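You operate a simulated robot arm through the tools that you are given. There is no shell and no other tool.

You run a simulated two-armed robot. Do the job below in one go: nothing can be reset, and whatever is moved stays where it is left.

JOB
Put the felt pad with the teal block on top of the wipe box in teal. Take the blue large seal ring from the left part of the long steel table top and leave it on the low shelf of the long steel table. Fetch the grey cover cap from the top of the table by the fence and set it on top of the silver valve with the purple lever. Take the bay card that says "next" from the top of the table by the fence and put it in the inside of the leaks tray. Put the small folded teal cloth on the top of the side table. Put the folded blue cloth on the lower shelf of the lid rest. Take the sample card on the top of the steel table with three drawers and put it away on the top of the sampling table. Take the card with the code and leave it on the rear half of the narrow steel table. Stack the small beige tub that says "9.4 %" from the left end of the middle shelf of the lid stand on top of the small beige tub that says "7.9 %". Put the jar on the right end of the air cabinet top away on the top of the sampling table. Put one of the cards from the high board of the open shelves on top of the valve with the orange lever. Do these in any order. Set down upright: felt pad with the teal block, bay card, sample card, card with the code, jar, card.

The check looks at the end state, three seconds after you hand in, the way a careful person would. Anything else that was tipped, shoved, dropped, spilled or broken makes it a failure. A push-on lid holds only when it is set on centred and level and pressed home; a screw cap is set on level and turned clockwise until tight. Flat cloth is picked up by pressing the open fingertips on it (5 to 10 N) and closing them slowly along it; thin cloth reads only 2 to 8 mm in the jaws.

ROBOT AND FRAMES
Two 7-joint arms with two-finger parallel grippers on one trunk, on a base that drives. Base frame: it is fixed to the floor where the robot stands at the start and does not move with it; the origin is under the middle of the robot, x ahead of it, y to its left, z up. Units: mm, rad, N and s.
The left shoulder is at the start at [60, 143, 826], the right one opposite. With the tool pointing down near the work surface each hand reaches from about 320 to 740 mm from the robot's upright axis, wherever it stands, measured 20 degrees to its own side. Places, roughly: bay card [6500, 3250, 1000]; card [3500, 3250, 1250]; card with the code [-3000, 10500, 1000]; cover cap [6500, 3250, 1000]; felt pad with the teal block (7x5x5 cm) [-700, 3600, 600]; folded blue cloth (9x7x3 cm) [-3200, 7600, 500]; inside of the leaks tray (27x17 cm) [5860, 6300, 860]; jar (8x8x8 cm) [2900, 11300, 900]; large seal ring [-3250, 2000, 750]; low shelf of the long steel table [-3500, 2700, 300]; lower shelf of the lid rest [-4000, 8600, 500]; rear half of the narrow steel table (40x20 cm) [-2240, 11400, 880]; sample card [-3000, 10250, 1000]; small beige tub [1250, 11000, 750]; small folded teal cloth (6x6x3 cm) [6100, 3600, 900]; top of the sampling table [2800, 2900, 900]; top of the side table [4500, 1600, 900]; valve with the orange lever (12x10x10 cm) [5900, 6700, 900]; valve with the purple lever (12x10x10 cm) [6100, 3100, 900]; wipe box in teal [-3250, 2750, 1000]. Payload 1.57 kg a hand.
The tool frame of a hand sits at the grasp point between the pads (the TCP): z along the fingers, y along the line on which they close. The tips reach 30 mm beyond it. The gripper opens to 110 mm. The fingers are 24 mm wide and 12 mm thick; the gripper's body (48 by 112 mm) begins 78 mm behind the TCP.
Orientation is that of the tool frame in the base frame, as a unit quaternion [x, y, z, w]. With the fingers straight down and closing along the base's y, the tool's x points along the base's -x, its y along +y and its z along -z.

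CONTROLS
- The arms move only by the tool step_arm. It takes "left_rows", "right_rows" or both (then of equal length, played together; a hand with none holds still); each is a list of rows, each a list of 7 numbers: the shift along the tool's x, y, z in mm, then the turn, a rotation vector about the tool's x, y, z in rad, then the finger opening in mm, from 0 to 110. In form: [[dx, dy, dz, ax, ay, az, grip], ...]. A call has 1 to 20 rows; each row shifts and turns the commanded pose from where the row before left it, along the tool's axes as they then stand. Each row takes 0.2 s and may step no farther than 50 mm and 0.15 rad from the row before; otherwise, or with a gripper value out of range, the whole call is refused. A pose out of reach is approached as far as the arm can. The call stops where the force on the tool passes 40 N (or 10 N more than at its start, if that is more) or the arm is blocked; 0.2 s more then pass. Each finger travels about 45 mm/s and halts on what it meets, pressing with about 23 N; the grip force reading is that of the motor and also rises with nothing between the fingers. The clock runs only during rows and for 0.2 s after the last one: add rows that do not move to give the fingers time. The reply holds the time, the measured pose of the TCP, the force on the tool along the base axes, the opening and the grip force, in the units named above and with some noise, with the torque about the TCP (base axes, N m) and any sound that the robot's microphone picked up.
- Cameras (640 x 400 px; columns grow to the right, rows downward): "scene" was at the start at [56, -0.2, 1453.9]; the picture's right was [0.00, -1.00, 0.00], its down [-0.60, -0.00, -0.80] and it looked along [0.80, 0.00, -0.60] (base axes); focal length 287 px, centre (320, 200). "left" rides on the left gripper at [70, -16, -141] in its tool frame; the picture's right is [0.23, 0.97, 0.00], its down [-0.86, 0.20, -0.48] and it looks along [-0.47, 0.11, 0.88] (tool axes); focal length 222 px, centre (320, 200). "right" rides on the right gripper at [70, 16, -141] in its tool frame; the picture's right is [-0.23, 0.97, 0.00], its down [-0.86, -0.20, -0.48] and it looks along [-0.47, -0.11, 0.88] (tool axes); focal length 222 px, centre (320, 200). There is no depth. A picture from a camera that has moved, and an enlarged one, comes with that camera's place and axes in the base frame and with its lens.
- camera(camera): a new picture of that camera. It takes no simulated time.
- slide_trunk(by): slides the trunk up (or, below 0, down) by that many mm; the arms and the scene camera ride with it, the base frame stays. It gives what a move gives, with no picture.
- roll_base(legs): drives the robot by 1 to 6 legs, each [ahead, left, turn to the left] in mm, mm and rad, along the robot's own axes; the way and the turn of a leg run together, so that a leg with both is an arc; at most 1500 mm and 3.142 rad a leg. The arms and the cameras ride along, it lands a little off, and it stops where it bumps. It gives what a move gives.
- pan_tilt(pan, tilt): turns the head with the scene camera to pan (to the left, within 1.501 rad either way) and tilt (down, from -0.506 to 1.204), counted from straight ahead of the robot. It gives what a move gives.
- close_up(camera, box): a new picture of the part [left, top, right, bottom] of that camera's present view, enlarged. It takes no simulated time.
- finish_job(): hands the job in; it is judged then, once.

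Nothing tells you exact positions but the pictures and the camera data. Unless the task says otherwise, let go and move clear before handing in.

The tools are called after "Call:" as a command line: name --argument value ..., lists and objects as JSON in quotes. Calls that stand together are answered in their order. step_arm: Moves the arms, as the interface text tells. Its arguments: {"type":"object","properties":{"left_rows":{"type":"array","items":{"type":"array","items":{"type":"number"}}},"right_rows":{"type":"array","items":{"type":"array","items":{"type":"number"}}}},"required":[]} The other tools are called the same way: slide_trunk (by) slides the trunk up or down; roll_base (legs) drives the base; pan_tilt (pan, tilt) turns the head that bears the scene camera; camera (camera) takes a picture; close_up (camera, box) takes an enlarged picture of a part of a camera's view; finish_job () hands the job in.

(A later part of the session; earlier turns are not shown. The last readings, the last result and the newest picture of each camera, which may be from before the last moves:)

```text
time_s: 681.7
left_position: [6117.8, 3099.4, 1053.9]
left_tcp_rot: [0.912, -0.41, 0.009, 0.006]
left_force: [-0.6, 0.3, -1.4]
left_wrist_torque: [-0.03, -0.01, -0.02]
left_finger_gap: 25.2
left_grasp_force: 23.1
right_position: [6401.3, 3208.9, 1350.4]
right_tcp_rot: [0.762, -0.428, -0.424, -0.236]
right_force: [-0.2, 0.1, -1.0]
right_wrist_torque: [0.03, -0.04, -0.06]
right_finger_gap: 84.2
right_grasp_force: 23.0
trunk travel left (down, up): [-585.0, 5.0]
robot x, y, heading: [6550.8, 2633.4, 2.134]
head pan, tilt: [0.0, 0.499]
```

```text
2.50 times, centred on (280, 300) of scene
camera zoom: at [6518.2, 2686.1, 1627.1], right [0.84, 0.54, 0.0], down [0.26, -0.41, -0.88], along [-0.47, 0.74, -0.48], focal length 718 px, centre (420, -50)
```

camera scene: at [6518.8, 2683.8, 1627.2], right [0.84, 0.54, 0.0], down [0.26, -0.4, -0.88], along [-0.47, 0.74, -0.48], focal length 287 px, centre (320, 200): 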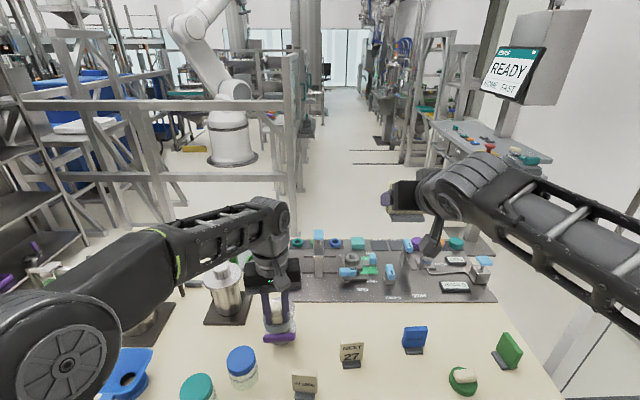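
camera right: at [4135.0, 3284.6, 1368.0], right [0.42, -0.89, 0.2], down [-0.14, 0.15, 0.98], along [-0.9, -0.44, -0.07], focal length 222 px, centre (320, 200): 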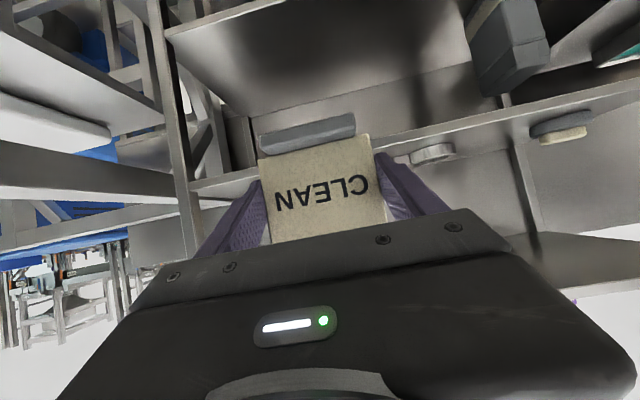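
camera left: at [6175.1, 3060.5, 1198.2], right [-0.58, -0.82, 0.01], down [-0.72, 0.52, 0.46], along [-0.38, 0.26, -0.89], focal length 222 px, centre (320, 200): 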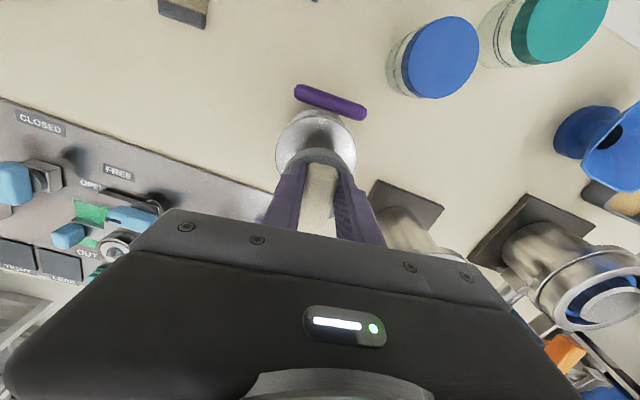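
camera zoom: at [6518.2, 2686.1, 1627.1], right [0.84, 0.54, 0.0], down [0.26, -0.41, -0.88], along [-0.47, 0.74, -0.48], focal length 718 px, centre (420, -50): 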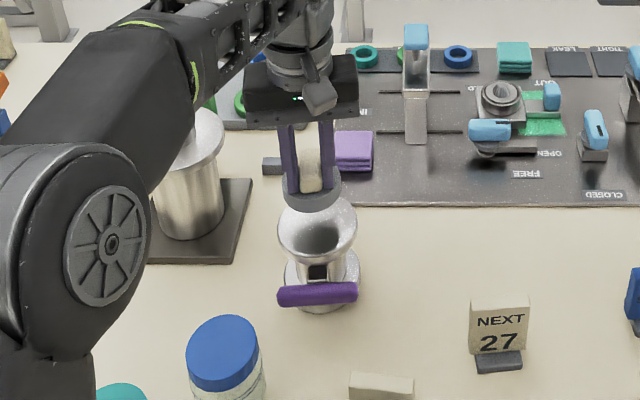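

The cap is centred over the valve within a few mm. I lower 35 mm and then in small steps.

Call:
step_arm --left_rows '[[0, -1, 32, 0, 0, 0, 6]]'

Call:
step_arm --left_rows '[[0, 0, 5, 0, 0, 0, 6]]'

Call:
step_arm --left_rows '[[0, 0, 3, 0, 0, 0, 6]]'

Call:
camera --camera "left"

Call:
close_up --camera "scene" --box '[220, 230, 340, 350]'

```text
time_s: 682.1
left_position: [6119.4, 3101.9, 1025.8]
left_tcp_rot: [0.912, -0.409, 0.007, 0.005]
left_force: [0.0, -0.7, -0.5]
left_wrist_torque: [-0.04, 0.0, 0.0]
left_finger_gap: 25.1
left_grasp_force: 22.7
right_position: [6402.9, 3207.0, 1350.9]
right_tcp_rot: [0.763, -0.428, -0.424, -0.235]
right_force: [-0.3, 1.1, -1.3]
right_wrist_torque: [-0.01, 0.0, 0.0]
right_finger_gap: 84.4
right_grasp_force: 22.8
trunk travel left (down, up): [-585.0, 5.0]
robot x, y, heading: [6555.6, 2636.0, 2.136]
head pan, tilt: [0.0, 0.499]
```

```text
time_s: 682.5
left_position: [6117.5, 3100.7, 1019.2]
left_tcp_rot: [0.912, -0.41, 0.008, 0.007]
left_force: [-0.1, 0.4, -0.3]
left_wrist_torque: [-0.02, 0.01, -0.01]
left_finger_gap: 25.3
left_grasp_force: 22.4
right_position: [6402.9, 3207.2, 1350.5]
right_tcp_rot: [0.762, -0.428, -0.425, -0.236]
right_force: [1.2, -0.6, -0.7]
right_wrist_torque: [-0.03, 0.03, -0.01]
right_finger_gap: 84.3
right_grasp_force: 23.3
trunk travel left (down, up): [-585.0, 5.0]
robot x, y, heading: [6554.8, 2632.6, 2.133]
head pan, tilt: [0.0, 0.499]
```

```text
time_s: 682.9
left_position: [6118.4, 3100.5, 1017.4]
left_tcp_rot: [0.912, -0.41, 0.007, 0.004]
left_force: [-1.0, -0.1, -1.1]
left_wrist_torque: [-0.02, -0.04, 0.02]
left_finger_gap: 25.0
left_grasp_force: 22.9
right_position: [6403.1, 3206.7, 1350.4]
right_tcp_rot: [0.762, -0.428, -0.425, -0.235]
right_force: [0.1, 0.2, -1.6]
right_wrist_torque: [-0.03, -0.03, -0.06]
right_finger_gap: 84.4
right_grasp_force: 22.9
trunk travel left (down, up): [-585.0, 5.0]
robot x, y, heading: [6551.3, 2635.2, 2.135]
head pan, tilt: [0.0, 0.499]
```

```text
taken
camera left: at [6176.7, 3061.6, 1160.6], right [-0.58, -0.82, 0.01], down [-0.72, 0.51, 0.46], along [-0.38, 0.26, -0.89], focal length 222 px, centre (320, 200)
```

left: 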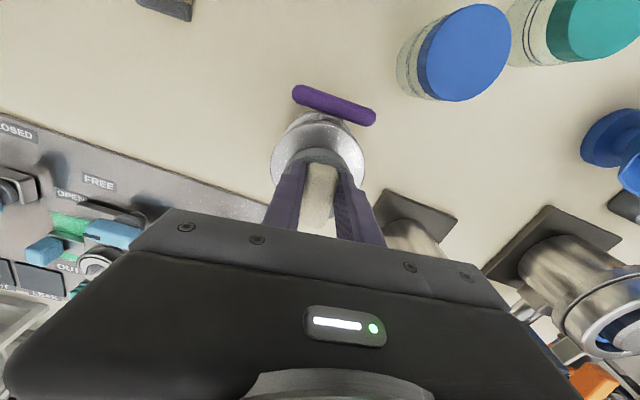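

```text
3.33 times, centred on (280, 290) of scene
camera zoom: at [6519.2, 2684.6, 1627.1], right [0.84, 0.54, 0.0], down [0.26, -0.4, -0.88], along [-0.47, 0.74, -0.48], focal length 958 px, centre (453, -100)
```

zoom: 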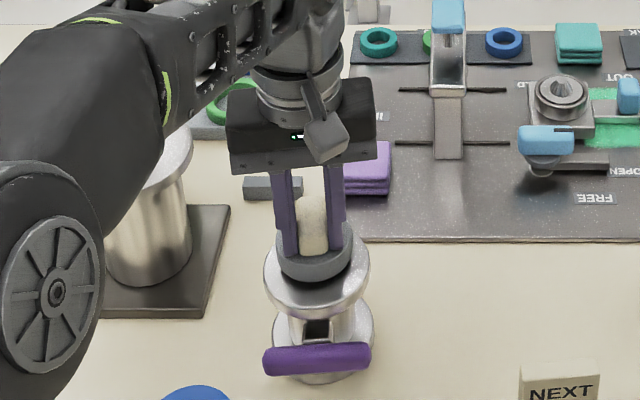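

Call:
step_arm --left_rows '[[0, 0, 3, 0, 0, 0, 6]]'

Call:
step_arm --left_rows '[[0, 0, 2.5, 0, 0, 0, 6]]'

Call:
step_arm --left_rows '[[0, 0, 2, 0, 0, 0, 6]]'

```text
time_s: 683.3
left_position: [6120.0, 3100.0, 1012.7]
left_tcp_rot: [0.912, -0.41, 0.008, 0.006]
left_force: [0.9, 0.3, 1.0]
left_wrist_torque: [-0.04, 0.0, -0.01]
left_finger_gap: 25.0
left_grasp_force: 23.0
right_position: [6402.9, 3206.8, 1351.6]
right_tcp_rot: [0.762, -0.427, -0.426, -0.236]
right_force: [-0.7, 0.2, -0.8]
right_wrist_torque: [-0.05, -0.05, 0.01]
right_finger_gap: 84.2
right_grasp_force: 22.9
trunk travel left (down, up): [-585.0, 5.0]
robot x, y, heading: [6551.4, 2630.9, 2.137]
head pan, tilt: [0.0, 0.499]
```

```text
time_s: 683.7
left_position: [6119.2, 3099.7, 1012.7]
left_tcp_rot: [0.912, -0.41, 0.006, 0.005]
left_force: [-2.6, 0.1, 7.3]
left_wrist_torque: [0.31, 0.0, 0.06]
left_finger_gap: 25.0
left_grasp_force: 22.5
right_position: [6403.5, 3206.6, 1351.6]
right_tcp_rot: [0.762, -0.427, -0.426, -0.236]
right_force: [-0.2, 0.3, 0.3]
right_wrist_torque: [-0.01, 0.0, 0.04]
right_finger_gap: 84.2
right_grasp_force: 22.9
trunk travel left (down, up): [-585.0, 5.0]
robot x, y, heading: [6552.4, 2629.6, 2.134]
head pan, tilt: [0.0, 0.499]
```

```text
time_s: 684.1
left_position: [6118.9, 3099.7, 1012.5]
left_tcp_rot: [0.912, -0.409, 0.005, 0.003]
left_force: [-2.3, 0.9, 23.9]
left_wrist_torque: [0.0, -0.11, 0.03]
left_finger_gap: 25.3
left_grasp_force: 22.9
right_position: [6404.4, 3205.6, 1352.1]
right_tcp_rot: [0.762, -0.427, -0.426, -0.236]
right_force: [0.0, 0.0, -1.2]
right_wrist_torque: [0.0, 0.01, 0.03]
right_finger_gap: 84.4
right_grasp_force: 22.9
trunk travel left (down, up): [-585.0, 5.0]
robot x, y, heading: [6550.9, 2633.6, 2.129]
head pan, tilt: [0.0, 0.499]
```

Cap is seated on the valve (24 N). I release and lift straight up.

Call:
step_arm --left_rows '[[0, 0, -1.5, 0, 0, 0, 28], [0, 0, 0, 0, 0, 0, 36], [0, 0, 0, 0, 0, 0, 46], [0, 0, 0, 0, 0, 0, 54], [0, 0, 0, 0, 0, 0, 54], [0, 0, -15, 0, 0, 0, 54], [10, 0, -35, 0, 0, 0, 54], [30, 0, -30, 0, 0, 0, 54], [40, 0, 0, 0, 0, 0, 54]]'

Call:
camera --camera "scene"

Call:
close_up --camera "scene" --box '[220, 230, 400, 390]'

```text
time_s: 686.1
left_position: [6171.4, 3043.2, 1091.2]
left_tcp_rot: [0.912, -0.41, 0.007, 0.005]
left_force: [0.5, 0.0, 0.1]
left_wrist_torque: [0.02, 0.0, -0.01]
left_finger_gap: 53.9
left_grasp_force: 0.1
right_position: [6403.4, 3205.5, 1351.5]
right_tcp_rot: [0.762, -0.428, -0.425, -0.236]
right_force: [0.0, -1.6, -1.1]
right_wrist_torque: [0.03, -0.01, -0.05]
right_finger_gap: 84.5
right_grasp_force: 22.7
trunk travel left (down, up): [-585.0, 5.0]
robot x, y, heading: [6555.5, 2635.7, 2.136]
head pan, tilt: [0.0, 0.499]
```

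```text
taken
camera scene: at [6520.0, 2683.1, 1627.2], right [0.84, 0.54, 0.0], down [0.26, -0.4, -0.88], along [-0.47, 0.74, -0.48], focal length 287 px, centre (320, 200)
```

scene: 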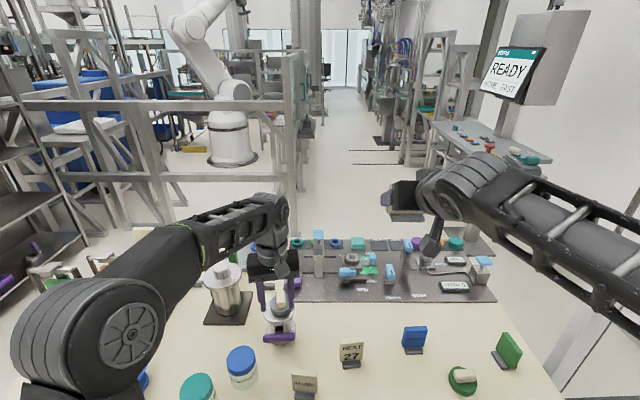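

```text
2.50 times, centred on (310, 310) of scene
camera zoom: at [6520.0, 2683.1, 1627.2], right [0.84, 0.54, 0.0], down [0.26, -0.4, -0.88], along [-0.47, 0.74, -0.48], focal length 718 px, centre (345, -75)
```

zoom: 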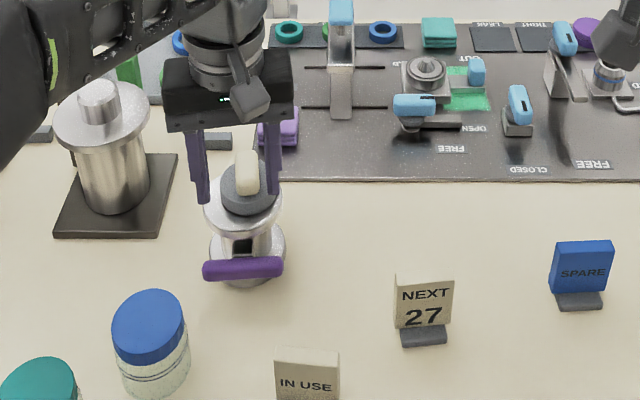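

The cap sits on the purple-lever valve. Now the "NEXT 27" card (≈63 mm wide, facing me, centre ≈(6338, 3130)): I shift right 205 mm and bring the left hand above it.

Call:
roll_base --legs '[[0, -205, 0]]'

Call:
step_arm --left_rows '[[0, 0, 0, 0, 0, 0.1, 92], [16, 17, 0, 0, 0, 0, 92]]'

Call:
camera --camera "left"

Call:
camera --camera "scene"

```text
time_s: 687.7
left_position: [6342.0, 3151.8, 1091.7]
left_tcp_rot: [0.912, -0.41, 0.008, 0.006]
left_force: [0.2, 0.4, -0.1]
left_wrist_torque: [-0.04, 0.03, -0.02]
left_finger_gap: 54.1
left_grasp_force: 0.1
right_position: [6575.4, 3315.2, 1351.8]
right_tcp_rot: [0.762, -0.427, -0.426, -0.235]
right_force: [-0.3, 0.4, -1.2]
right_wrist_torque: [-0.02, -0.01, 0.03]
right_finger_gap: 84.2
right_grasp_force: 23.2
trunk travel left (down, up): [-585.0, 5.0]
robot x, y, heading: [6725.9, 2737.2, 2.132]
head pan, tilt: [0.0, 0.499]
```

```text
time_s: 688.3
left_position: [6338.0, 3127.4, 1090.9]
left_tcp_rot: [0.89, -0.455, 0.007, 0.004]
left_force: [-0.1, 0.3, -0.3]
left_wrist_torque: [0.0, 0.03, -0.03]
left_finger_gap: 92.0
left_grasp_force: 0.0
right_position: [6573.7, 3314.6, 1352.5]
right_tcp_rot: [0.762, -0.428, -0.425, -0.236]
right_force: [0.6, -0.2, -0.9]
right_wrist_torque: [0.01, 0.01, -0.05]
right_finger_gap: 84.2
right_grasp_force: 23.5
trunk travel left (down, up): [-585.0, 5.0]
robot x, y, heading: [6722.4, 2741.7, 2.132]
head pan, tilt: [0.0, 0.499]
```

```text
taken
camera left: at [6390.8, 3082.5, 1234.3], right [-0.66, -0.75, 0.01], down [-0.67, 0.58, 0.46], along [-0.35, 0.3, -0.89], focal length 222 px, centre (320, 200)
```

left: 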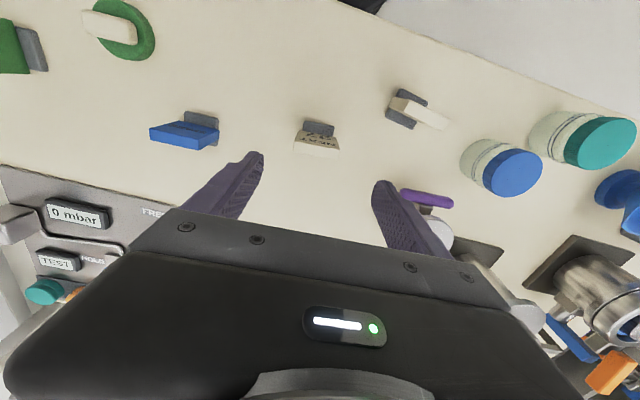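

```text
taken
camera scene: at [6689.7, 2790.6, 1627.2], right [0.84, 0.53, 0.0], down [0.26, -0.4, -0.88], along [-0.47, 0.74, -0.48], focal length 287 px, centre (320, 200)
```

scene: 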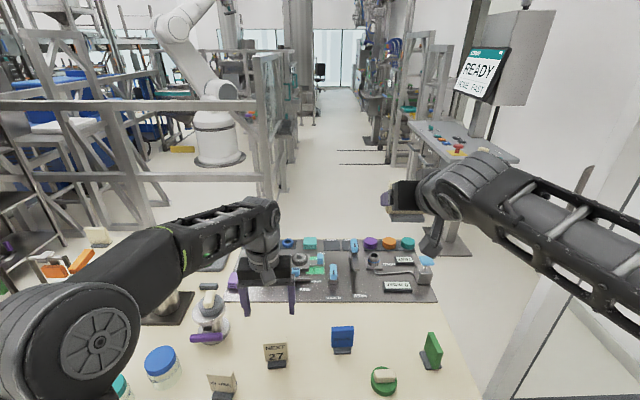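

Call:
close_up --camera "left" --box '[240, 90, 400, 210]'

```text
3.33 times, centred on (320, 150) of left
camera zoom: at [6390.8, 3082.5, 1234.3], right [-0.66, -0.75, 0.01], down [-0.67, 0.58, 0.46], along [-0.35, 0.3, -0.89], focal length 740 px, centre (320, 367)
```

zoom: 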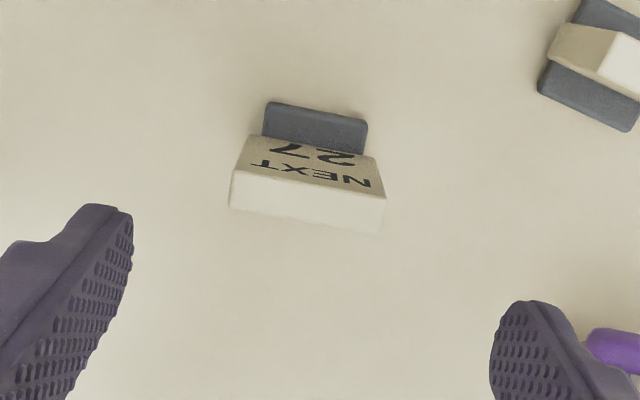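

Aligned within a few mm. I correct (9 forward, 3 right) and lower 115 mm, then look.

Call:
step_arm --left_rows '[[-9, -3, 30, 0, 0, 0, 92], [0, 0, 42, 0, 0, 0, 92], [0, 0, 42, 0, 0, 0, 92]]'

Call:
camera --camera "left"

```text
time_s: 689.1
left_position: [6333.7, 3134.8, 973.7]
left_tcp_rot: [0.89, -0.455, 0.007, 0.005]
left_force: [0.3, -1.2, 0.3]
left_wrist_torque: [0.01, -0.02, 0.01]
left_finger_gap: 92.0
left_grasp_force: 0.0
right_position: [6573.5, 3314.4, 1351.0]
right_tcp_rot: [0.762, -0.428, -0.425, -0.235]
right_force: [0.0, -0.6, -1.3]
right_wrist_torque: [0.01, 0.04, -0.01]
right_finger_gap: 84.3
right_grasp_force: 23.3
trunk travel left (down, up): [-585.0, 5.0]
robot x, y, heading: [6722.3, 2745.0, 2.134]
head pan, tilt: [0.0, 0.499]
```

```text
taken
camera left: at [6386.3, 3090.9, 1117.9], right [-0.66, -0.75, 0.01], down [-0.67, 0.58, 0.46], along [-0.35, 0.3, -0.89], focal length 222 px, centre (320, 200)
```

left: 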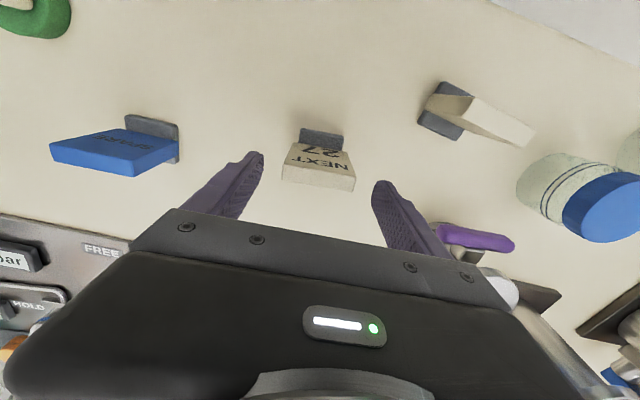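

Call:
step_arm --left_rows '[[0, 0, 22, 0, 0, 0, 92], [0, 0, 22, 0, 0, 0, 92]]'

Call:
step_arm --left_rows '[[0, 0, 0, 0, 0, 0, 82], [0, 0, 0, 0, 0, 0, 74], [0, 0, 0, 0, 0, 0, 66], [0, 0, 0, 0, 0, 0, 58], [0, 0, 0, 0, 0, 0, 50], [0, 0, 0, 0, 0, 0, 50]]'

Call:
camera --camera "left"

```text
time_s: 689.7
left_position: [6334.1, 3135.5, 930.5]
left_tcp_rot: [0.89, -0.456, 0.007, 0.005]
left_force: [-1.3, -0.5, -0.3]
left_wrist_torque: [0.0, -0.01, 0.02]
left_finger_gap: 92.1
left_grasp_force: 0.0
right_position: [6573.4, 3313.2, 1351.7]
right_tcp_rot: [0.762, -0.428, -0.425, -0.236]
right_force: [0.2, 0.0, -0.3]
right_wrist_torque: [-0.01, -0.02, 0.03]
right_finger_gap: 84.3
right_grasp_force: 23.0
trunk travel left (down, up): [-585.0, 5.0]
robot x, y, heading: [6721.3, 2741.4, 2.137]
head pan, tilt: [0.0, 0.499]
```

```text
time_s: 691.1
left_position: [6334.7, 3134.3, 930.5]
left_tcp_rot: [0.89, -0.456, 0.007, 0.005]
left_force: [-0.4, -0.2, 0.3]
left_wrist_torque: [-0.01, 0.03, -0.02]
left_finger_gap: 61.8
left_grasp_force: 23.2
right_position: [6573.4, 3313.5, 1351.5]
right_tcp_rot: [0.762, -0.428, -0.425, -0.236]
right_force: [0.6, 0.0, -0.8]
right_wrist_torque: [-0.03, 0.01, 0.04]
right_finger_gap: 84.3
right_grasp_force: 23.4
trunk travel left (down, up): [-585.0, 5.0]
robot x, y, heading: [6722.6, 2740.6, 2.133]
head pan, tilt: [0.0, 0.499]
```

```text
taken
camera left: at [6388.4, 3090.2, 1075.0], right [-0.66, -0.75, 0.01], down [-0.67, 0.58, 0.46], along [-0.35, 0.3, -0.89], focal length 222 px, centre (320, 200)
```

left: 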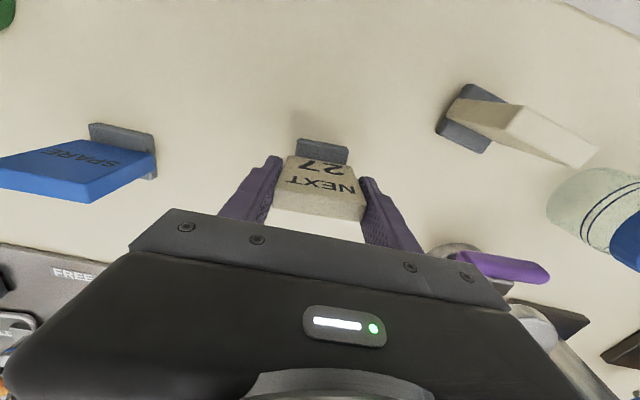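

"NEXT 27" gripped (62 mm). I lift and retract it, then drive back around the table's left end and up the aisle toward the leaks bench.

Call:
step_arm --left_rows '[[0, 0, -40, 0, 0, 0, 50], [0, 0, -40, 0, 0, 0, 50], [30, 0, -30, 0, 0, 0, 50], [40, 0, -20, 0, 0, 0, 50], [45, 0, 0, 0, 0, 0, 50], [30, 0, 0, 0, 0, 0, 50]]'

Call:
camera --camera "left"

Call:
roll_base --legs '[[-440, 0, -0.01], [0, 850, 0], [0, 800, 0]]'

Call:
camera --camera "scene"

```text
time_s: 692.5
left_position: [6419.7, 3017.4, 1064.7]
left_tcp_rot: [0.89, -0.455, 0.008, 0.005]
left_force: [0.0, 0.7, -1.5]
left_wrist_torque: [0.01, 0.01, 0.02]
left_finger_gap: 61.8
left_grasp_force: 22.9
right_position: [6573.0, 3313.6, 1351.6]
right_tcp_rot: [0.762, -0.428, -0.425, -0.236]
right_force: [0.5, 0.7, -1.0]
right_wrist_torque: [-0.01, -0.02, -0.01]
right_finger_gap: 84.5
right_grasp_force: 22.8
trunk travel left (down, up): [-585.0, 5.0]
robot x, y, heading: [6725.1, 2740.3, 2.131]
head pan, tilt: [0.0, 0.499]
```

```text
taken
camera left: at [6472.5, 2972.3, 1208.8], right [-0.66, -0.75, 0.01], down [-0.67, 0.58, 0.46], along [-0.35, 0.3, -0.89], focal length 222 px, centre (320, 200)
```

left: 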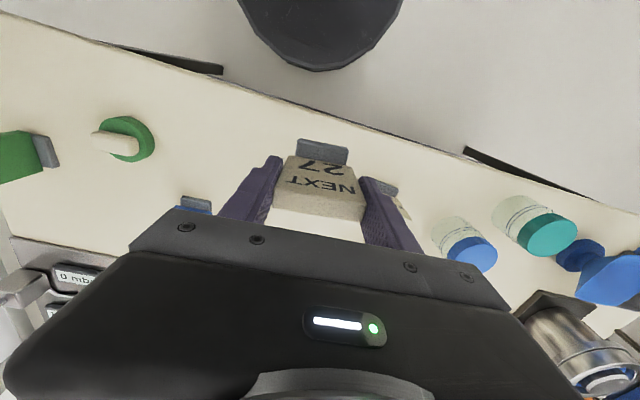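

```text
time_s: 703.2
left_position: [5251.6, 1716.9, 1064.9]
left_tcp_rot: [0.899, -0.438, 0.008, 0.005]
left_force: [0.4, 0.0, -1.0]
left_wrist_torque: [0.0, -0.04, 0.02]
left_finger_gap: 61.8
left_grasp_force: 22.6
right_position: [5395.6, 2020.1, 1351.4]
right_tcp_rot: [0.77, -0.413, -0.429, -0.228]
right_force: [-0.9, -1.1, -0.6]
right_wrist_torque: [0.0, -0.03, -0.01]
right_finger_gap: 84.2
right_grasp_force: 23.2
trunk travel left (down, up): [-585.0, 5.0]
robot x, y, heading: [5568.9, 1452.9, 2.172]
head pan, tilt: [0.0, 0.499]
```

```text
taken
camera scene: at [5531.3, 1502.0, 1627.2], right [0.82, 0.57, 0.0], down [0.27, -0.39, -0.88], along [-0.5, 0.72, -0.48], focal length 287 px, centre (320, 200)
```

scene: 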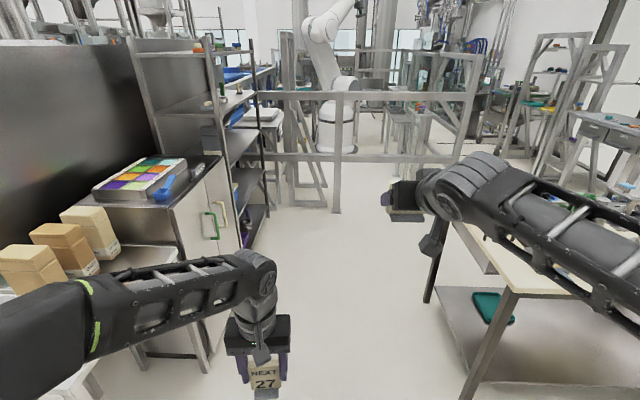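

Call:
roll_base --legs '[[0, 0, -0.046], [1050, 0, 0], [970, 0, 0]]'

Call:
pan_tilt --pan -0.8 --tilt 0.4

Call:
camera --camera "scene"

```text
time_s: 713.6
left_position: [4224.7, 3429.7, 1065.3]
left_tcp_rot: [0.89, -0.456, 0.008, 0.005]
left_force: [-0.3, -0.3, -1.4]
left_wrist_torque: [0.01, 0.0, 0.02]
left_finger_gap: 61.7
left_grasp_force: 22.7
right_position: [4379.1, 3725.7, 1351.4]
right_tcp_rot: [0.761, -0.429, -0.425, -0.237]
right_force: [0.0, -0.1, -0.2]
right_wrist_torque: [-0.01, -0.02, -0.03]
right_finger_gap: 84.5
right_grasp_force: 22.7
trunk travel left (down, up): [-585.0, 5.0]
robot x, y, heading: [4532.3, 3149.1, 2.135]
head pan, tilt: [0.0, 0.499]
```

```text
time_s: 714.7
left_position: [4223.9, 3427.5, 1065.0]
left_tcp_rot: [0.89, -0.457, 0.007, 0.006]
left_force: [0.3, 0.1, -0.5]
left_wrist_torque: [0.05, -0.01, -0.04]
left_finger_gap: 61.8
left_grasp_force: 23.2
right_position: [4380.2, 3725.1, 1351.7]
right_tcp_rot: [0.761, -0.429, -0.425, -0.237]
right_force: [0.3, -0.3, -0.1]
right_wrist_torque: [0.0, -0.03, -0.01]
right_finger_gap: 84.3
right_grasp_force: 22.8
trunk travel left (down, up): [-585.0, 5.0]
robot x, y, heading: [4530.2, 3153.3, 2.129]
head pan, tilt: [-0.799, 0.4]
```

```text
taken
camera scene: at [4564.5, 3215.4, 1636.3], right [0.97, -0.23, 0.0], down [-0.09, -0.38, -0.92], along [0.22, 0.9, -0.39], focal length 287 px, centre (320, 200)
```

scene: 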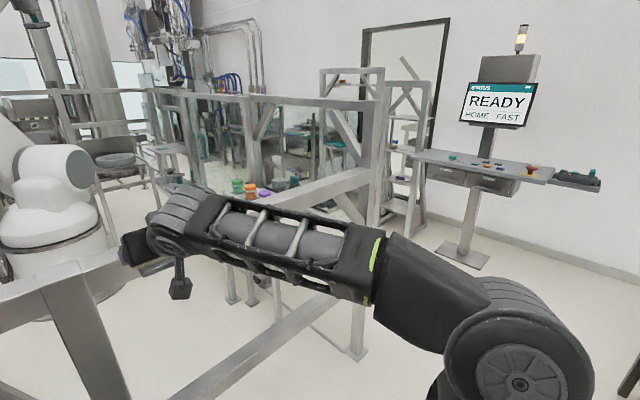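

Call:
roll_base --legs '[[0, -900, 0], [0, -900, 0]]'

Call:
pan_tilt --pan -0.3 --tilt 0.35

Call:
camera --camera "scene"

```text
time_s: 723.8
left_position: [5743.1, 4389.9, 1064.3]
left_tcp_rot: [0.89, -0.456, 0.007, 0.006]
left_force: [-0.1, 0.1, -0.9]
left_wrist_torque: [0.01, 0.01, 0.04]
left_finger_gap: 61.8
left_grasp_force: 22.9
right_position: [5898.7, 4686.4, 1350.5]
right_tcp_rot: [0.761, -0.43, -0.425, -0.237]
right_force: [0.2, 0.2, -0.8]
right_wrist_torque: [-0.06, 0.03, 0.01]
right_finger_gap: 84.0
right_grasp_force: 22.6
trunk travel left (down, up): [-585.0, 5.0]
robot x, y, heading: [6046.3, 4113.0, 2.136]
head pan, tilt: [-0.799, 0.4]
```

```text
time_s: 724.7
left_position: [5742.6, 4389.8, 1064.7]
left_tcp_rot: [0.89, -0.456, 0.008, 0.004]
left_force: [-0.5, 0.0, -0.9]
left_wrist_torque: [-0.01, 0.06, 0.01]
left_finger_gap: 61.5
left_grasp_force: 22.8
right_position: [5897.5, 4686.7, 1351.8]
right_tcp_rot: [0.761, -0.429, -0.425, -0.236]
right_force: [0.5, -0.1, -1.9]
right_wrist_torque: [0.01, 0.05, 0.01]
right_finger_gap: 84.5
right_grasp_force: 22.7
trunk travel left (down, up): [-585.0, 5.0]
robot x, y, heading: [6046.0, 4116.8, 2.131]
head pan, tilt: [-0.3, 0.351]
```

```text
taken
camera scene: at [6037.6, 4176.3, 1640.8], right [0.97, 0.26, 0.0], down [0.09, -0.33, -0.94], along [-0.24, 0.91, -0.34], focal length 287 px, centre (320, 200)
```

scene: 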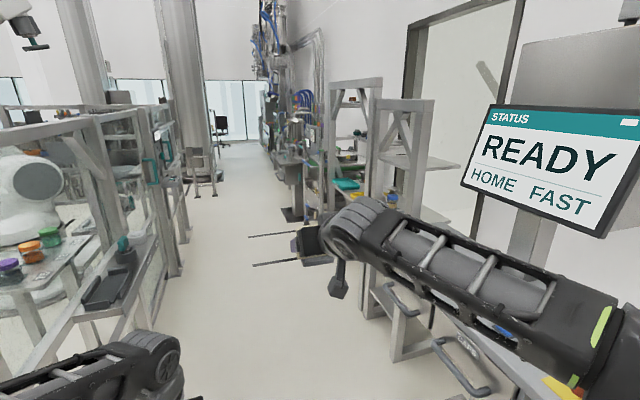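

Call:
roll_base --legs '[[750, 60, 0], [800, 0, 0]]'

Call:
pan_tilt --pan -1.1 --tilt 0.4

Call:
camera --camera "scene"

```text
time_s: 732.7
left_position: [4854.6, 5676.5, 1064.7]
left_tcp_rot: [0.893, -0.451, 0.007, 0.005]
left_force: [-0.3, -0.4, -2.1]
left_wrist_torque: [0.02, -0.01, -0.02]
left_finger_gap: 61.6
left_grasp_force: 22.9
right_position: [5006.7, 5975.9, 1351.0]
right_tcp_rot: [0.764, -0.424, -0.425, -0.233]
right_force: [0.0, 0.6, 0.3]
right_wrist_torque: [0.01, 0.01, 0.02]
right_finger_gap: 84.2
right_grasp_force: 23.1
trunk travel left (down, up): [-585.0, 5.0]
robot x, y, heading: [5160.6, 5402.7, 2.146]
head pan, tilt: [-0.3, 0.351]
```

```text
time_s: 733.9
left_position: [4854.3, 5676.3, 1064.7]
left_tcp_rot: [0.892, -0.451, 0.007, 0.005]
left_force: [1.2, -0.1, -1.9]
left_wrist_torque: [-0.03, 0.01, 0.0]
left_finger_gap: 61.6
left_grasp_force: 23.5
right_position: [5006.9, 5975.3, 1352.1]
right_tcp_rot: [0.764, -0.424, -0.427, -0.234]
right_force: [0.5, -0.5, -0.5]
right_wrist_torque: [0.02, -0.02, -0.01]
right_finger_gap: 84.3
right_grasp_force: 23.1
trunk travel left (down, up): [-585.0, 5.0]
robot x, y, heading: [5161.7, 5404.0, 2.14]
head pan, tilt: [-1.1, 0.4]
```

```text
taken
camera scene: at [5223.9, 5457.0, 1636.3], right [0.87, -0.5, 0.0], down [-0.19, -0.34, -0.92], along [0.46, 0.8, -0.39], focal length 287 px, centre (320, 200)
```

scene: 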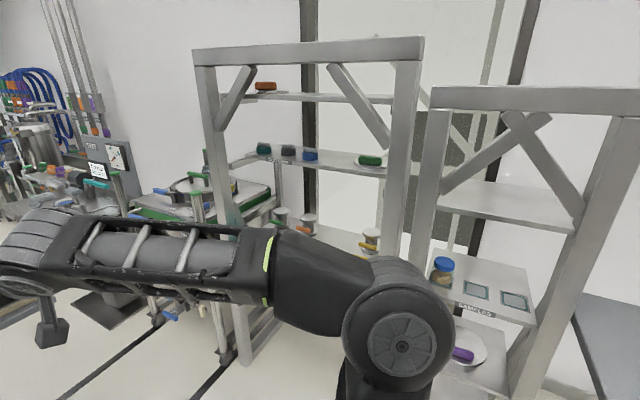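

Two racks stand on the right; the valves are on the left rack's lower shelf. I turn to face +u for a frontal view.

Call:
roll_base --legs '[[0, 0, -1.58]]'

Call:
pan_tilt --pan 0.2 --tilt 0.45

Call:
camera --camera "scene"

```text
time_s: 738.1
left_position: [5441.3, 5704.3, 1064.5]
left_tcp_rot: [-0.304, 0.952, -0.002, -0.009]
left_force: [0.3, 0.4, -0.1]
left_wrist_torque: [0.0, -0.01, 0.01]
left_finger_gap: 61.6
left_grasp_force: 22.4
right_position: [5737.5, 5548.1, 1350.9]
right_tcp_rot: [-0.233, 0.842, 0.132, 0.468]
right_force: [-0.1, 0.7, -1.2]
right_wrist_torque: [-0.03, 0.01, -0.03]
right_finger_gap: 84.4
right_grasp_force: 23.3
trunk travel left (down, up): [-585.0, 5.0]
robot x, y, heading: [5165.3, 5406.7, 0.559]
head pan, tilt: [-1.1, 0.4]
```

```text
time_s: 739.6
left_position: [5441.2, 5706.4, 1065.3]
left_tcp_rot: [-0.304, 0.953, -0.002, -0.009]
left_force: [0.1, -0.2, -1.0]
left_wrist_torque: [0.0, 0.0, 0.0]
left_finger_gap: 61.5
left_grasp_force: 23.2
right_position: [5736.1, 5549.1, 1350.4]
right_tcp_rot: [-0.234, 0.842, 0.133, 0.468]
right_force: [0.1, -0.6, -1.0]
right_wrist_torque: [-0.01, -0.03, 0.01]
right_finger_gap: 84.4
right_grasp_force: 23.0
trunk travel left (down, up): [-585.0, 5.0]
robot x, y, heading: [5164.8, 5401.0, 0.563]
head pan, tilt: [0.201, 0.45]
```

```text
taken
camera scene: at [5202.8, 5449.2, 1631.6], right [0.69, -0.73, 0.0], down [-0.32, -0.3, -0.9], along [0.65, 0.62, -0.44], focal length 287 px, centre (320, 200)
```

scene: 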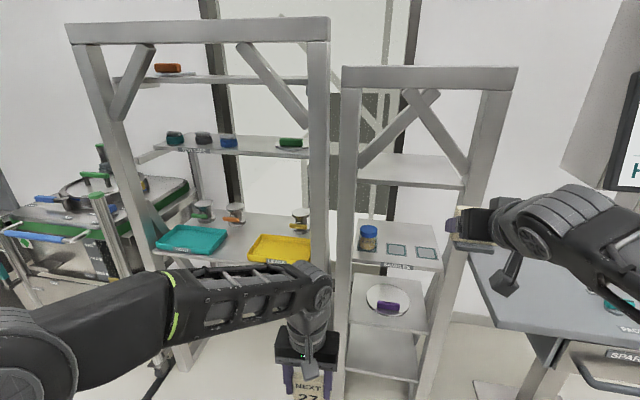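

Call:
close_up --camera "scene" --box '[120, 180, 340, 290]'

Call:
step_arm --left_rows '[[0, 40, 0, 0, 0, 0, 50], [0, 40, 0, 0, 0, 0, 50], [0, 40, 0, 0, 0, 0, 50]]'

Call:
camera --camera "scene"

```text
2.91 times, centred on (230, 235) of scene
camera zoom: at [5202.8, 5449.2, 1631.6], right [0.69, -0.73, 0.0], down [-0.32, -0.3, -0.9], along [0.65, 0.62, -0.44], focal length 836 px, centre (582, 98)
```

zoom: 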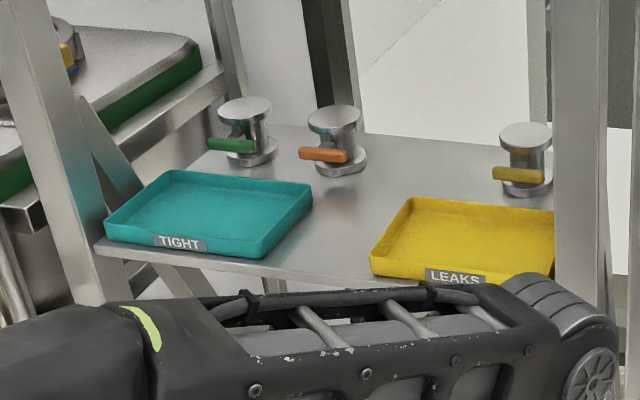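

```text
time_s: 740.4
left_position: [5373.8, 5804.4, 1068.4]
left_tcp_rot: [-0.305, 0.952, -0.002, -0.009]
left_force: [-0.9, 0.0, -1.8]
left_wrist_torque: [-0.01, 0.01, 0.0]
left_finger_gap: 61.6
left_grasp_force: 23.2
right_position: [5736.8, 5549.4, 1350.4]
right_tcp_rot: [-0.234, 0.842, 0.133, 0.468]
right_force: [-1.0, -0.4, -0.4]
right_wrist_torque: [0.03, 0.03, 0.0]
right_finger_gap: 84.5
right_grasp_force: 22.4
trunk travel left (down, up): [-585.0, 5.0]
robot x, y, heading: [5161.4, 5404.2, 0.559]
head pan, tilt: [0.201, 0.45]
```

```text
taken
camera scene: at [5201.7, 5450.1, 1631.6], right [0.69, -0.73, 0.0], down [-0.32, -0.3, -0.9], along [0.65, 0.62, -0.44], focal length 287 px, centre (320, 200)
```

scene: 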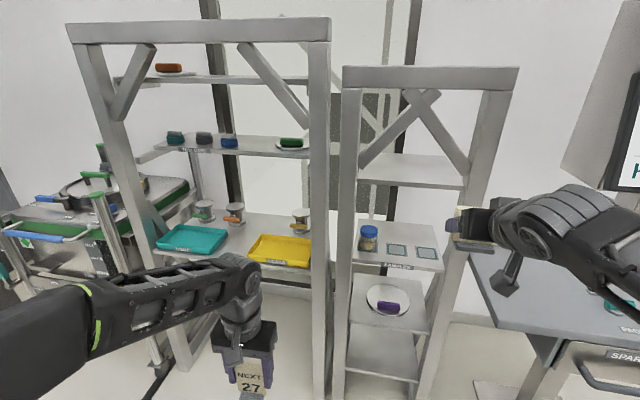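

The racks hold the yellow LEAKS tray (centre ≈(5861, 6338)) and the orange-lever valve (top ≈(5857, 6688, 950)). I tuck the left hand in, lower the right hand, and drive in front of the valve.

Call:
step_arm --left_rows '[[15, -30, 0, 0, 0, 0, 50], [15, -30, 0, 0, 0, 0, 50], [15, -30, 0, 0, 0, 0, 50], [15, -28, 0, 0, 0, 0, 50], [0, 0, 0, 0, 0, 0, 50], [0, 0, 0, 0, 0, 0, 50]]' --right_rows '[[35.8, 0, 23, 0, 0, 0, 74], [35.8, 0, 23, 0, 0, 0, 74], [35.8, 0, 23, 0, 0, 0, 74], [35.8, 0, 23, 0, 0, 0, 74], [35.8, 0, 23, 0, 0, 0, 74], [35.8, 0, 23, 0, 0, 0, 74]]'

Call:
roll_base --legs '[[0, 760, 0], [300, 0, 0]]'

Call:
pan_tilt --pan 0.0 --tilt 0.5

Call:
camera --camera "scene"

Call:
camera --camera "right"

```text
time_s: 741.8
left_position: [5393.0, 5670.8, 1067.6]
left_tcp_rot: [-0.305, 0.952, -0.002, -0.01]
left_force: [0.1, -0.3, -0.7]
left_wrist_torque: [-0.01, 0.01, -0.01]
left_finger_gap: 61.8
left_grasp_force: 23.5
right_position: [5741.3, 5550.1, 1094.0]
right_tcp_rot: [-0.234, 0.842, 0.133, 0.467]
right_force: [0.1, -0.4, -1.2]
right_wrist_torque: [-0.01, -0.02, 0.01]
right_finger_gap: 84.3
right_grasp_force: 22.9
trunk travel left (down, up): [-585.0, 5.0]
robot x, y, heading: [5162.6, 5400.8, 0.561]
head pan, tilt: [0.201, 0.45]
```

```text
time_s: 747.5
left_position: [5251.7, 6465.2, 1066.9]
left_tcp_rot: [-0.305, 0.952, -0.002, -0.009]
left_force: [0.5, -0.6, -1.5]
left_wrist_torque: [-0.04, 0.01, 0.01]
left_finger_gap: 61.8
left_grasp_force: 23.5
right_position: [5598.9, 6344.5, 1094.7]
right_tcp_rot: [-0.235, 0.842, 0.133, 0.467]
right_force: [0.6, 0.0, -0.2]
right_wrist_torque: [0.0, 0.0, 0.0]
right_finger_gap: 84.5
right_grasp_force: 23.3
trunk travel left (down, up): [-585.0, 5.0]
robot x, y, heading: [5022.4, 6197.2, 0.562]
head pan, tilt: [0.201, 0.45]
```

```text
time_s: 748.2
left_position: [5249.9, 6465.2, 1068.3]
left_tcp_rot: [-0.306, 0.952, -0.002, -0.008]
left_force: [0.2, -0.4, -1.1]
left_wrist_torque: [0.0, 0.01, 0.0]
left_finger_gap: 61.4
left_grasp_force: 23.1
right_position: [5597.5, 6344.3, 1095.1]
right_tcp_rot: [-0.234, 0.842, 0.133, 0.468]
right_force: [1.0, 0.4, -0.7]
right_wrist_torque: [-0.01, 0.02, -0.01]
right_finger_gap: 84.5
right_grasp_force: 23.0
trunk travel left (down, up): [-585.0, 5.0]
robot x, y, heading: [5025.2, 6193.1, 0.557]
head pan, tilt: [0.0, 0.499]
```

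```text
taken
camera scene: at [5071.3, 6228.2, 1627.2], right [0.53, -0.85, 0.0], down [-0.41, -0.25, -0.88], along [0.74, 0.47, -0.48], focal length 287 px, centre (320, 200)
```

scene: 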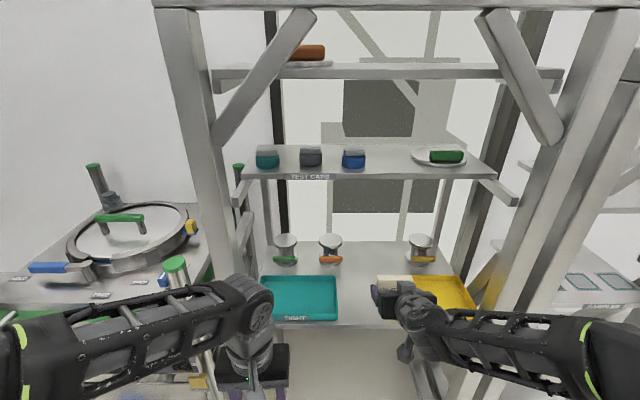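

```text
taken
camera right: at [5454.7, 6277.7, 1111.3], right [-0.4, 0.89, 0.2], down [0.14, -0.15, 0.98], along [0.9, 0.42, -0.07], focal length 222 px, centre (320, 200)
```

right: 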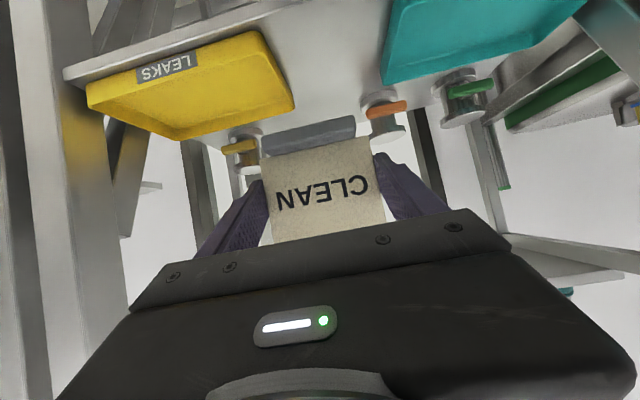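

Valve top refines to about (5848, 6671, 955). I lower the right hand to 1045, move it 145 left, and drive 120 mm forward.

Call:
step_arm --right_rows '[[21, 0, 13.2, 0, 0, 0, 74], [21, 0, 13.2, 0, 0, 0, 74], [0, 36, 0, 0, 0, 0, 74], [0, 36, 0, 0, 0, 0, 74], [0, 36, 0, 0, 0, 0, 74], [0, 36, 0, 0, 0, 0, 74]]'

Call:
roll_base --legs '[[130, 0, 0]]'

Call:
camera --camera "scene"

Call:
camera --camera "right"

```text
time_s: 749.6
left_position: [5250.2, 6465.1, 1068.2]
left_tcp_rot: [-0.306, 0.952, -0.001, -0.008]
left_force: [0.2, 0.2, 0.3]
left_wrist_torque: [0.0, 0.01, -0.01]
left_finger_gap: 61.5
left_grasp_force: 23.0
right_position: [5524.6, 6468.7, 1045.9]
right_tcp_rot: [-0.235, 0.842, 0.133, 0.468]
right_force: [0.1, -0.1, -1.3]
right_wrist_torque: [0.01, 0.03, -0.04]
right_finger_gap: 84.5
right_grasp_force: 23.1
trunk travel left (down, up): [-585.0, 5.0]
robot x, y, heading: [5023.3, 6198.1, 0.56]
head pan, tilt: [0.0, 0.499]
```

```text
time_s: 750.9
left_position: [5364.4, 6537.0, 1066.8]
left_tcp_rot: [-0.307, 0.952, -0.002, -0.009]
left_force: [-0.2, 0.4, -1.3]
left_wrist_torque: [-0.04, 0.06, 0.03]
left_finger_gap: 61.6
left_grasp_force: 23.0
right_position: [5640.2, 6541.0, 1045.3]
right_tcp_rot: [-0.234, 0.842, 0.132, 0.467]
right_force: [0.6, 0.2, -0.1]
right_wrist_torque: [-0.02, 0.04, 0.0]
right_finger_gap: 84.1
right_grasp_force: 23.3
trunk travel left (down, up): [-585.0, 5.0]
robot x, y, heading: [5134.4, 6266.9, 0.562]
head pan, tilt: [0.0, 0.499]
```

```text
taken
camera scene: at [5187.2, 6301.0, 1627.1], right [0.53, -0.85, 0.0], down [-0.41, -0.26, -0.88], along [0.74, 0.47, -0.48], focal length 287 px, centre (320, 200)
```

scene: 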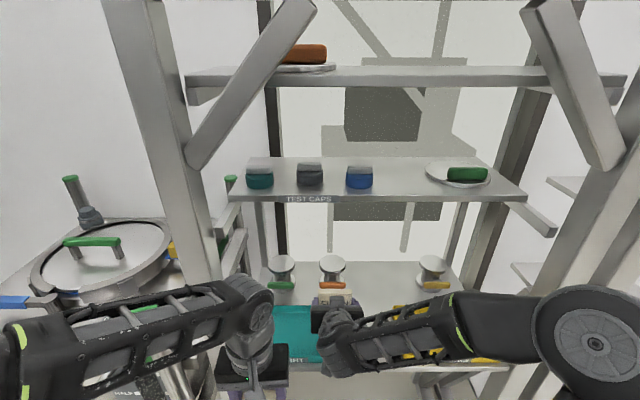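

```text
taken
camera right: at [5496.5, 6473.9, 1062.0], right [-0.4, 0.89, 0.2], down [0.15, -0.15, 0.98], along [0.9, 0.42, -0.07], focal length 222 px, centre (320, 200)
```

right: 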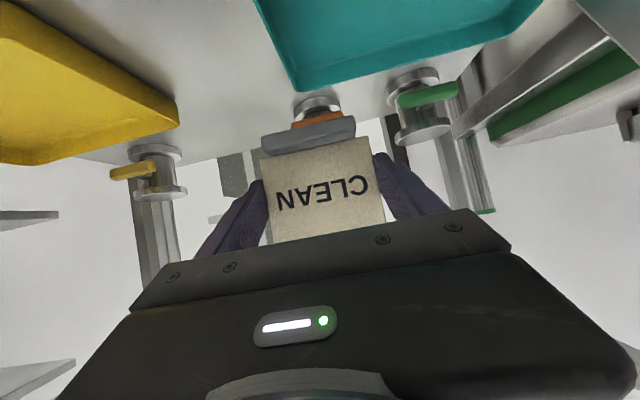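

Laterally aligned; the valve is 245 mm ahead. I advance 200 mm at this height and look.

Call:
step_arm --right_rows '[[-21.1, 0, 34, 0, 0, 0, 74], [-21.1, 0, 34, 0, 0, 0, 74], [-21.1, 0, 34, 0, 0, 0, 74], [-21.1, 0, 34, 0, 0, 0, 74], [-21.1, 0, 34, 0, 0, 0, 74]]'

Call:
camera --camera "right"

Call:
close_up --camera "scene" --box '[240, 220, 440, 360]'

```text
time_s: 752.1
left_position: [5364.3, 6537.3, 1066.7]
left_tcp_rot: [-0.306, 0.952, -0.002, -0.009]
left_force: [0.8, 0.4, -0.6]
left_wrist_torque: [0.01, -0.01, -0.01]
left_finger_gap: 61.7
left_grasp_force: 22.8
right_position: [5811.7, 6643.6, 1045.0]
right_tcp_rot: [-0.235, 0.842, 0.133, 0.467]
right_force: [1.0, 0.8, 0.0]
right_wrist_torque: [-0.03, 0.03, -0.01]
right_finger_gap: 84.3
right_grasp_force: 23.0
trunk travel left (down, up): [-585.0, 5.0]
robot x, y, heading: [5136.3, 6265.2, 0.562]
head pan, tilt: [0.0, 0.499]
```

```text
taken
camera right: at [5668.2, 6576.1, 1061.8], right [-0.4, 0.89, 0.2], down [0.15, -0.15, 0.98], along [0.9, 0.42, -0.07], focal length 222 px, centre (320, 200)
```

right: 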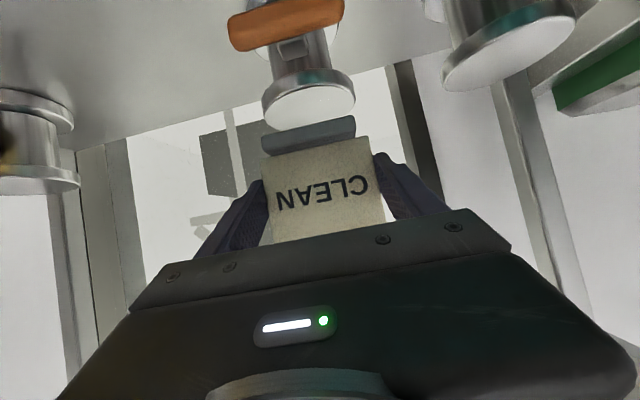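

```text
2.86 times, centred on (340, 290) of scene
camera zoom: at [5186.4, 6300.8, 1627.1], right [0.53, -0.85, 0.0], down [-0.41, -0.26, -0.88], along [0.74, 0.47, -0.48], focal length 821 px, centre (263, -57)
```

zoom: 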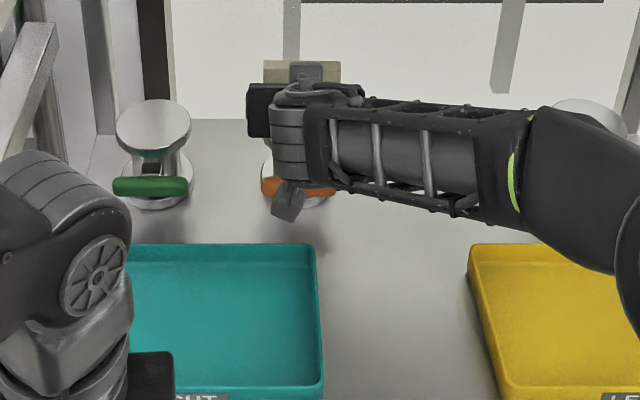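

The card is in line with the valve; its top centre is 49 mm ahead. I advance 47 mm and lower in steps.

Call:
step_arm --right_rows '[[-24.8, 0, 39.9, 0, 0, 0, 74], [17, 0, 10.6, 0, 0, 0, 74]]'

Call:
camera --camera "right"

Call:
close_up --camera "scene" --box '[260, 210, 420, 310]'

```text
time_s: 752.7
left_position: [5362.7, 6537.6, 1067.1]
left_tcp_rot: [-0.306, 0.952, -0.001, -0.008]
left_force: [-0.1, 0.2, -1.1]
left_wrist_torque: [0.05, 0.02, 0.0]
left_finger_gap: 61.6
left_grasp_force: 23.3
right_position: [5848.2, 6668.2, 1026.6]
right_tcp_rot: [-0.235, 0.841, 0.134, 0.468]
right_force: [-0.5, 0.3, -1.9]
right_wrist_torque: [0.03, 0.0, -0.01]
right_finger_gap: 84.1
right_grasp_force: 23.3
trunk travel left (down, up): [-585.0, 5.0]
robot x, y, heading: [5136.4, 6271.8, 0.559]
head pan, tilt: [0.0, 0.499]
```

```text
taken
camera right: at [5705.0, 6601.3, 1042.8], right [-0.4, 0.89, 0.2], down [0.14, -0.15, 0.98], along [0.9, 0.42, -0.07], focal length 222 px, centre (320, 200)
```

right: 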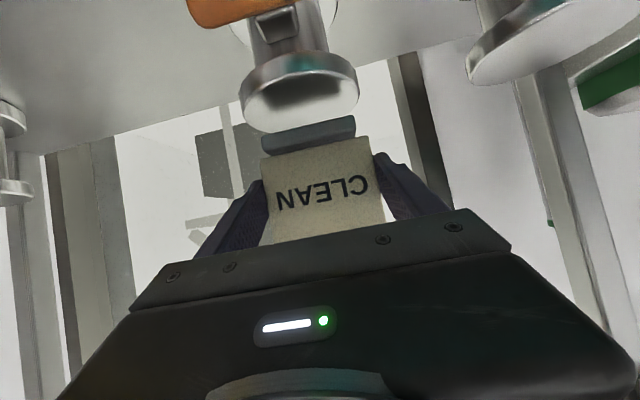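

```text
4.00 times, centred on (340, 260) of scene
camera zoom: at [5184.8, 6299.2, 1627.3], right [0.53, -0.85, 0.0], down [-0.41, -0.25, -0.88], along [0.74, 0.47, -0.48], focal length 1149 px, centre (240, -40)
```

zoom: 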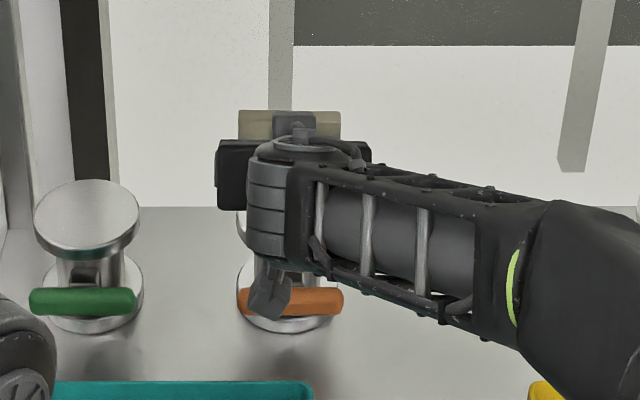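

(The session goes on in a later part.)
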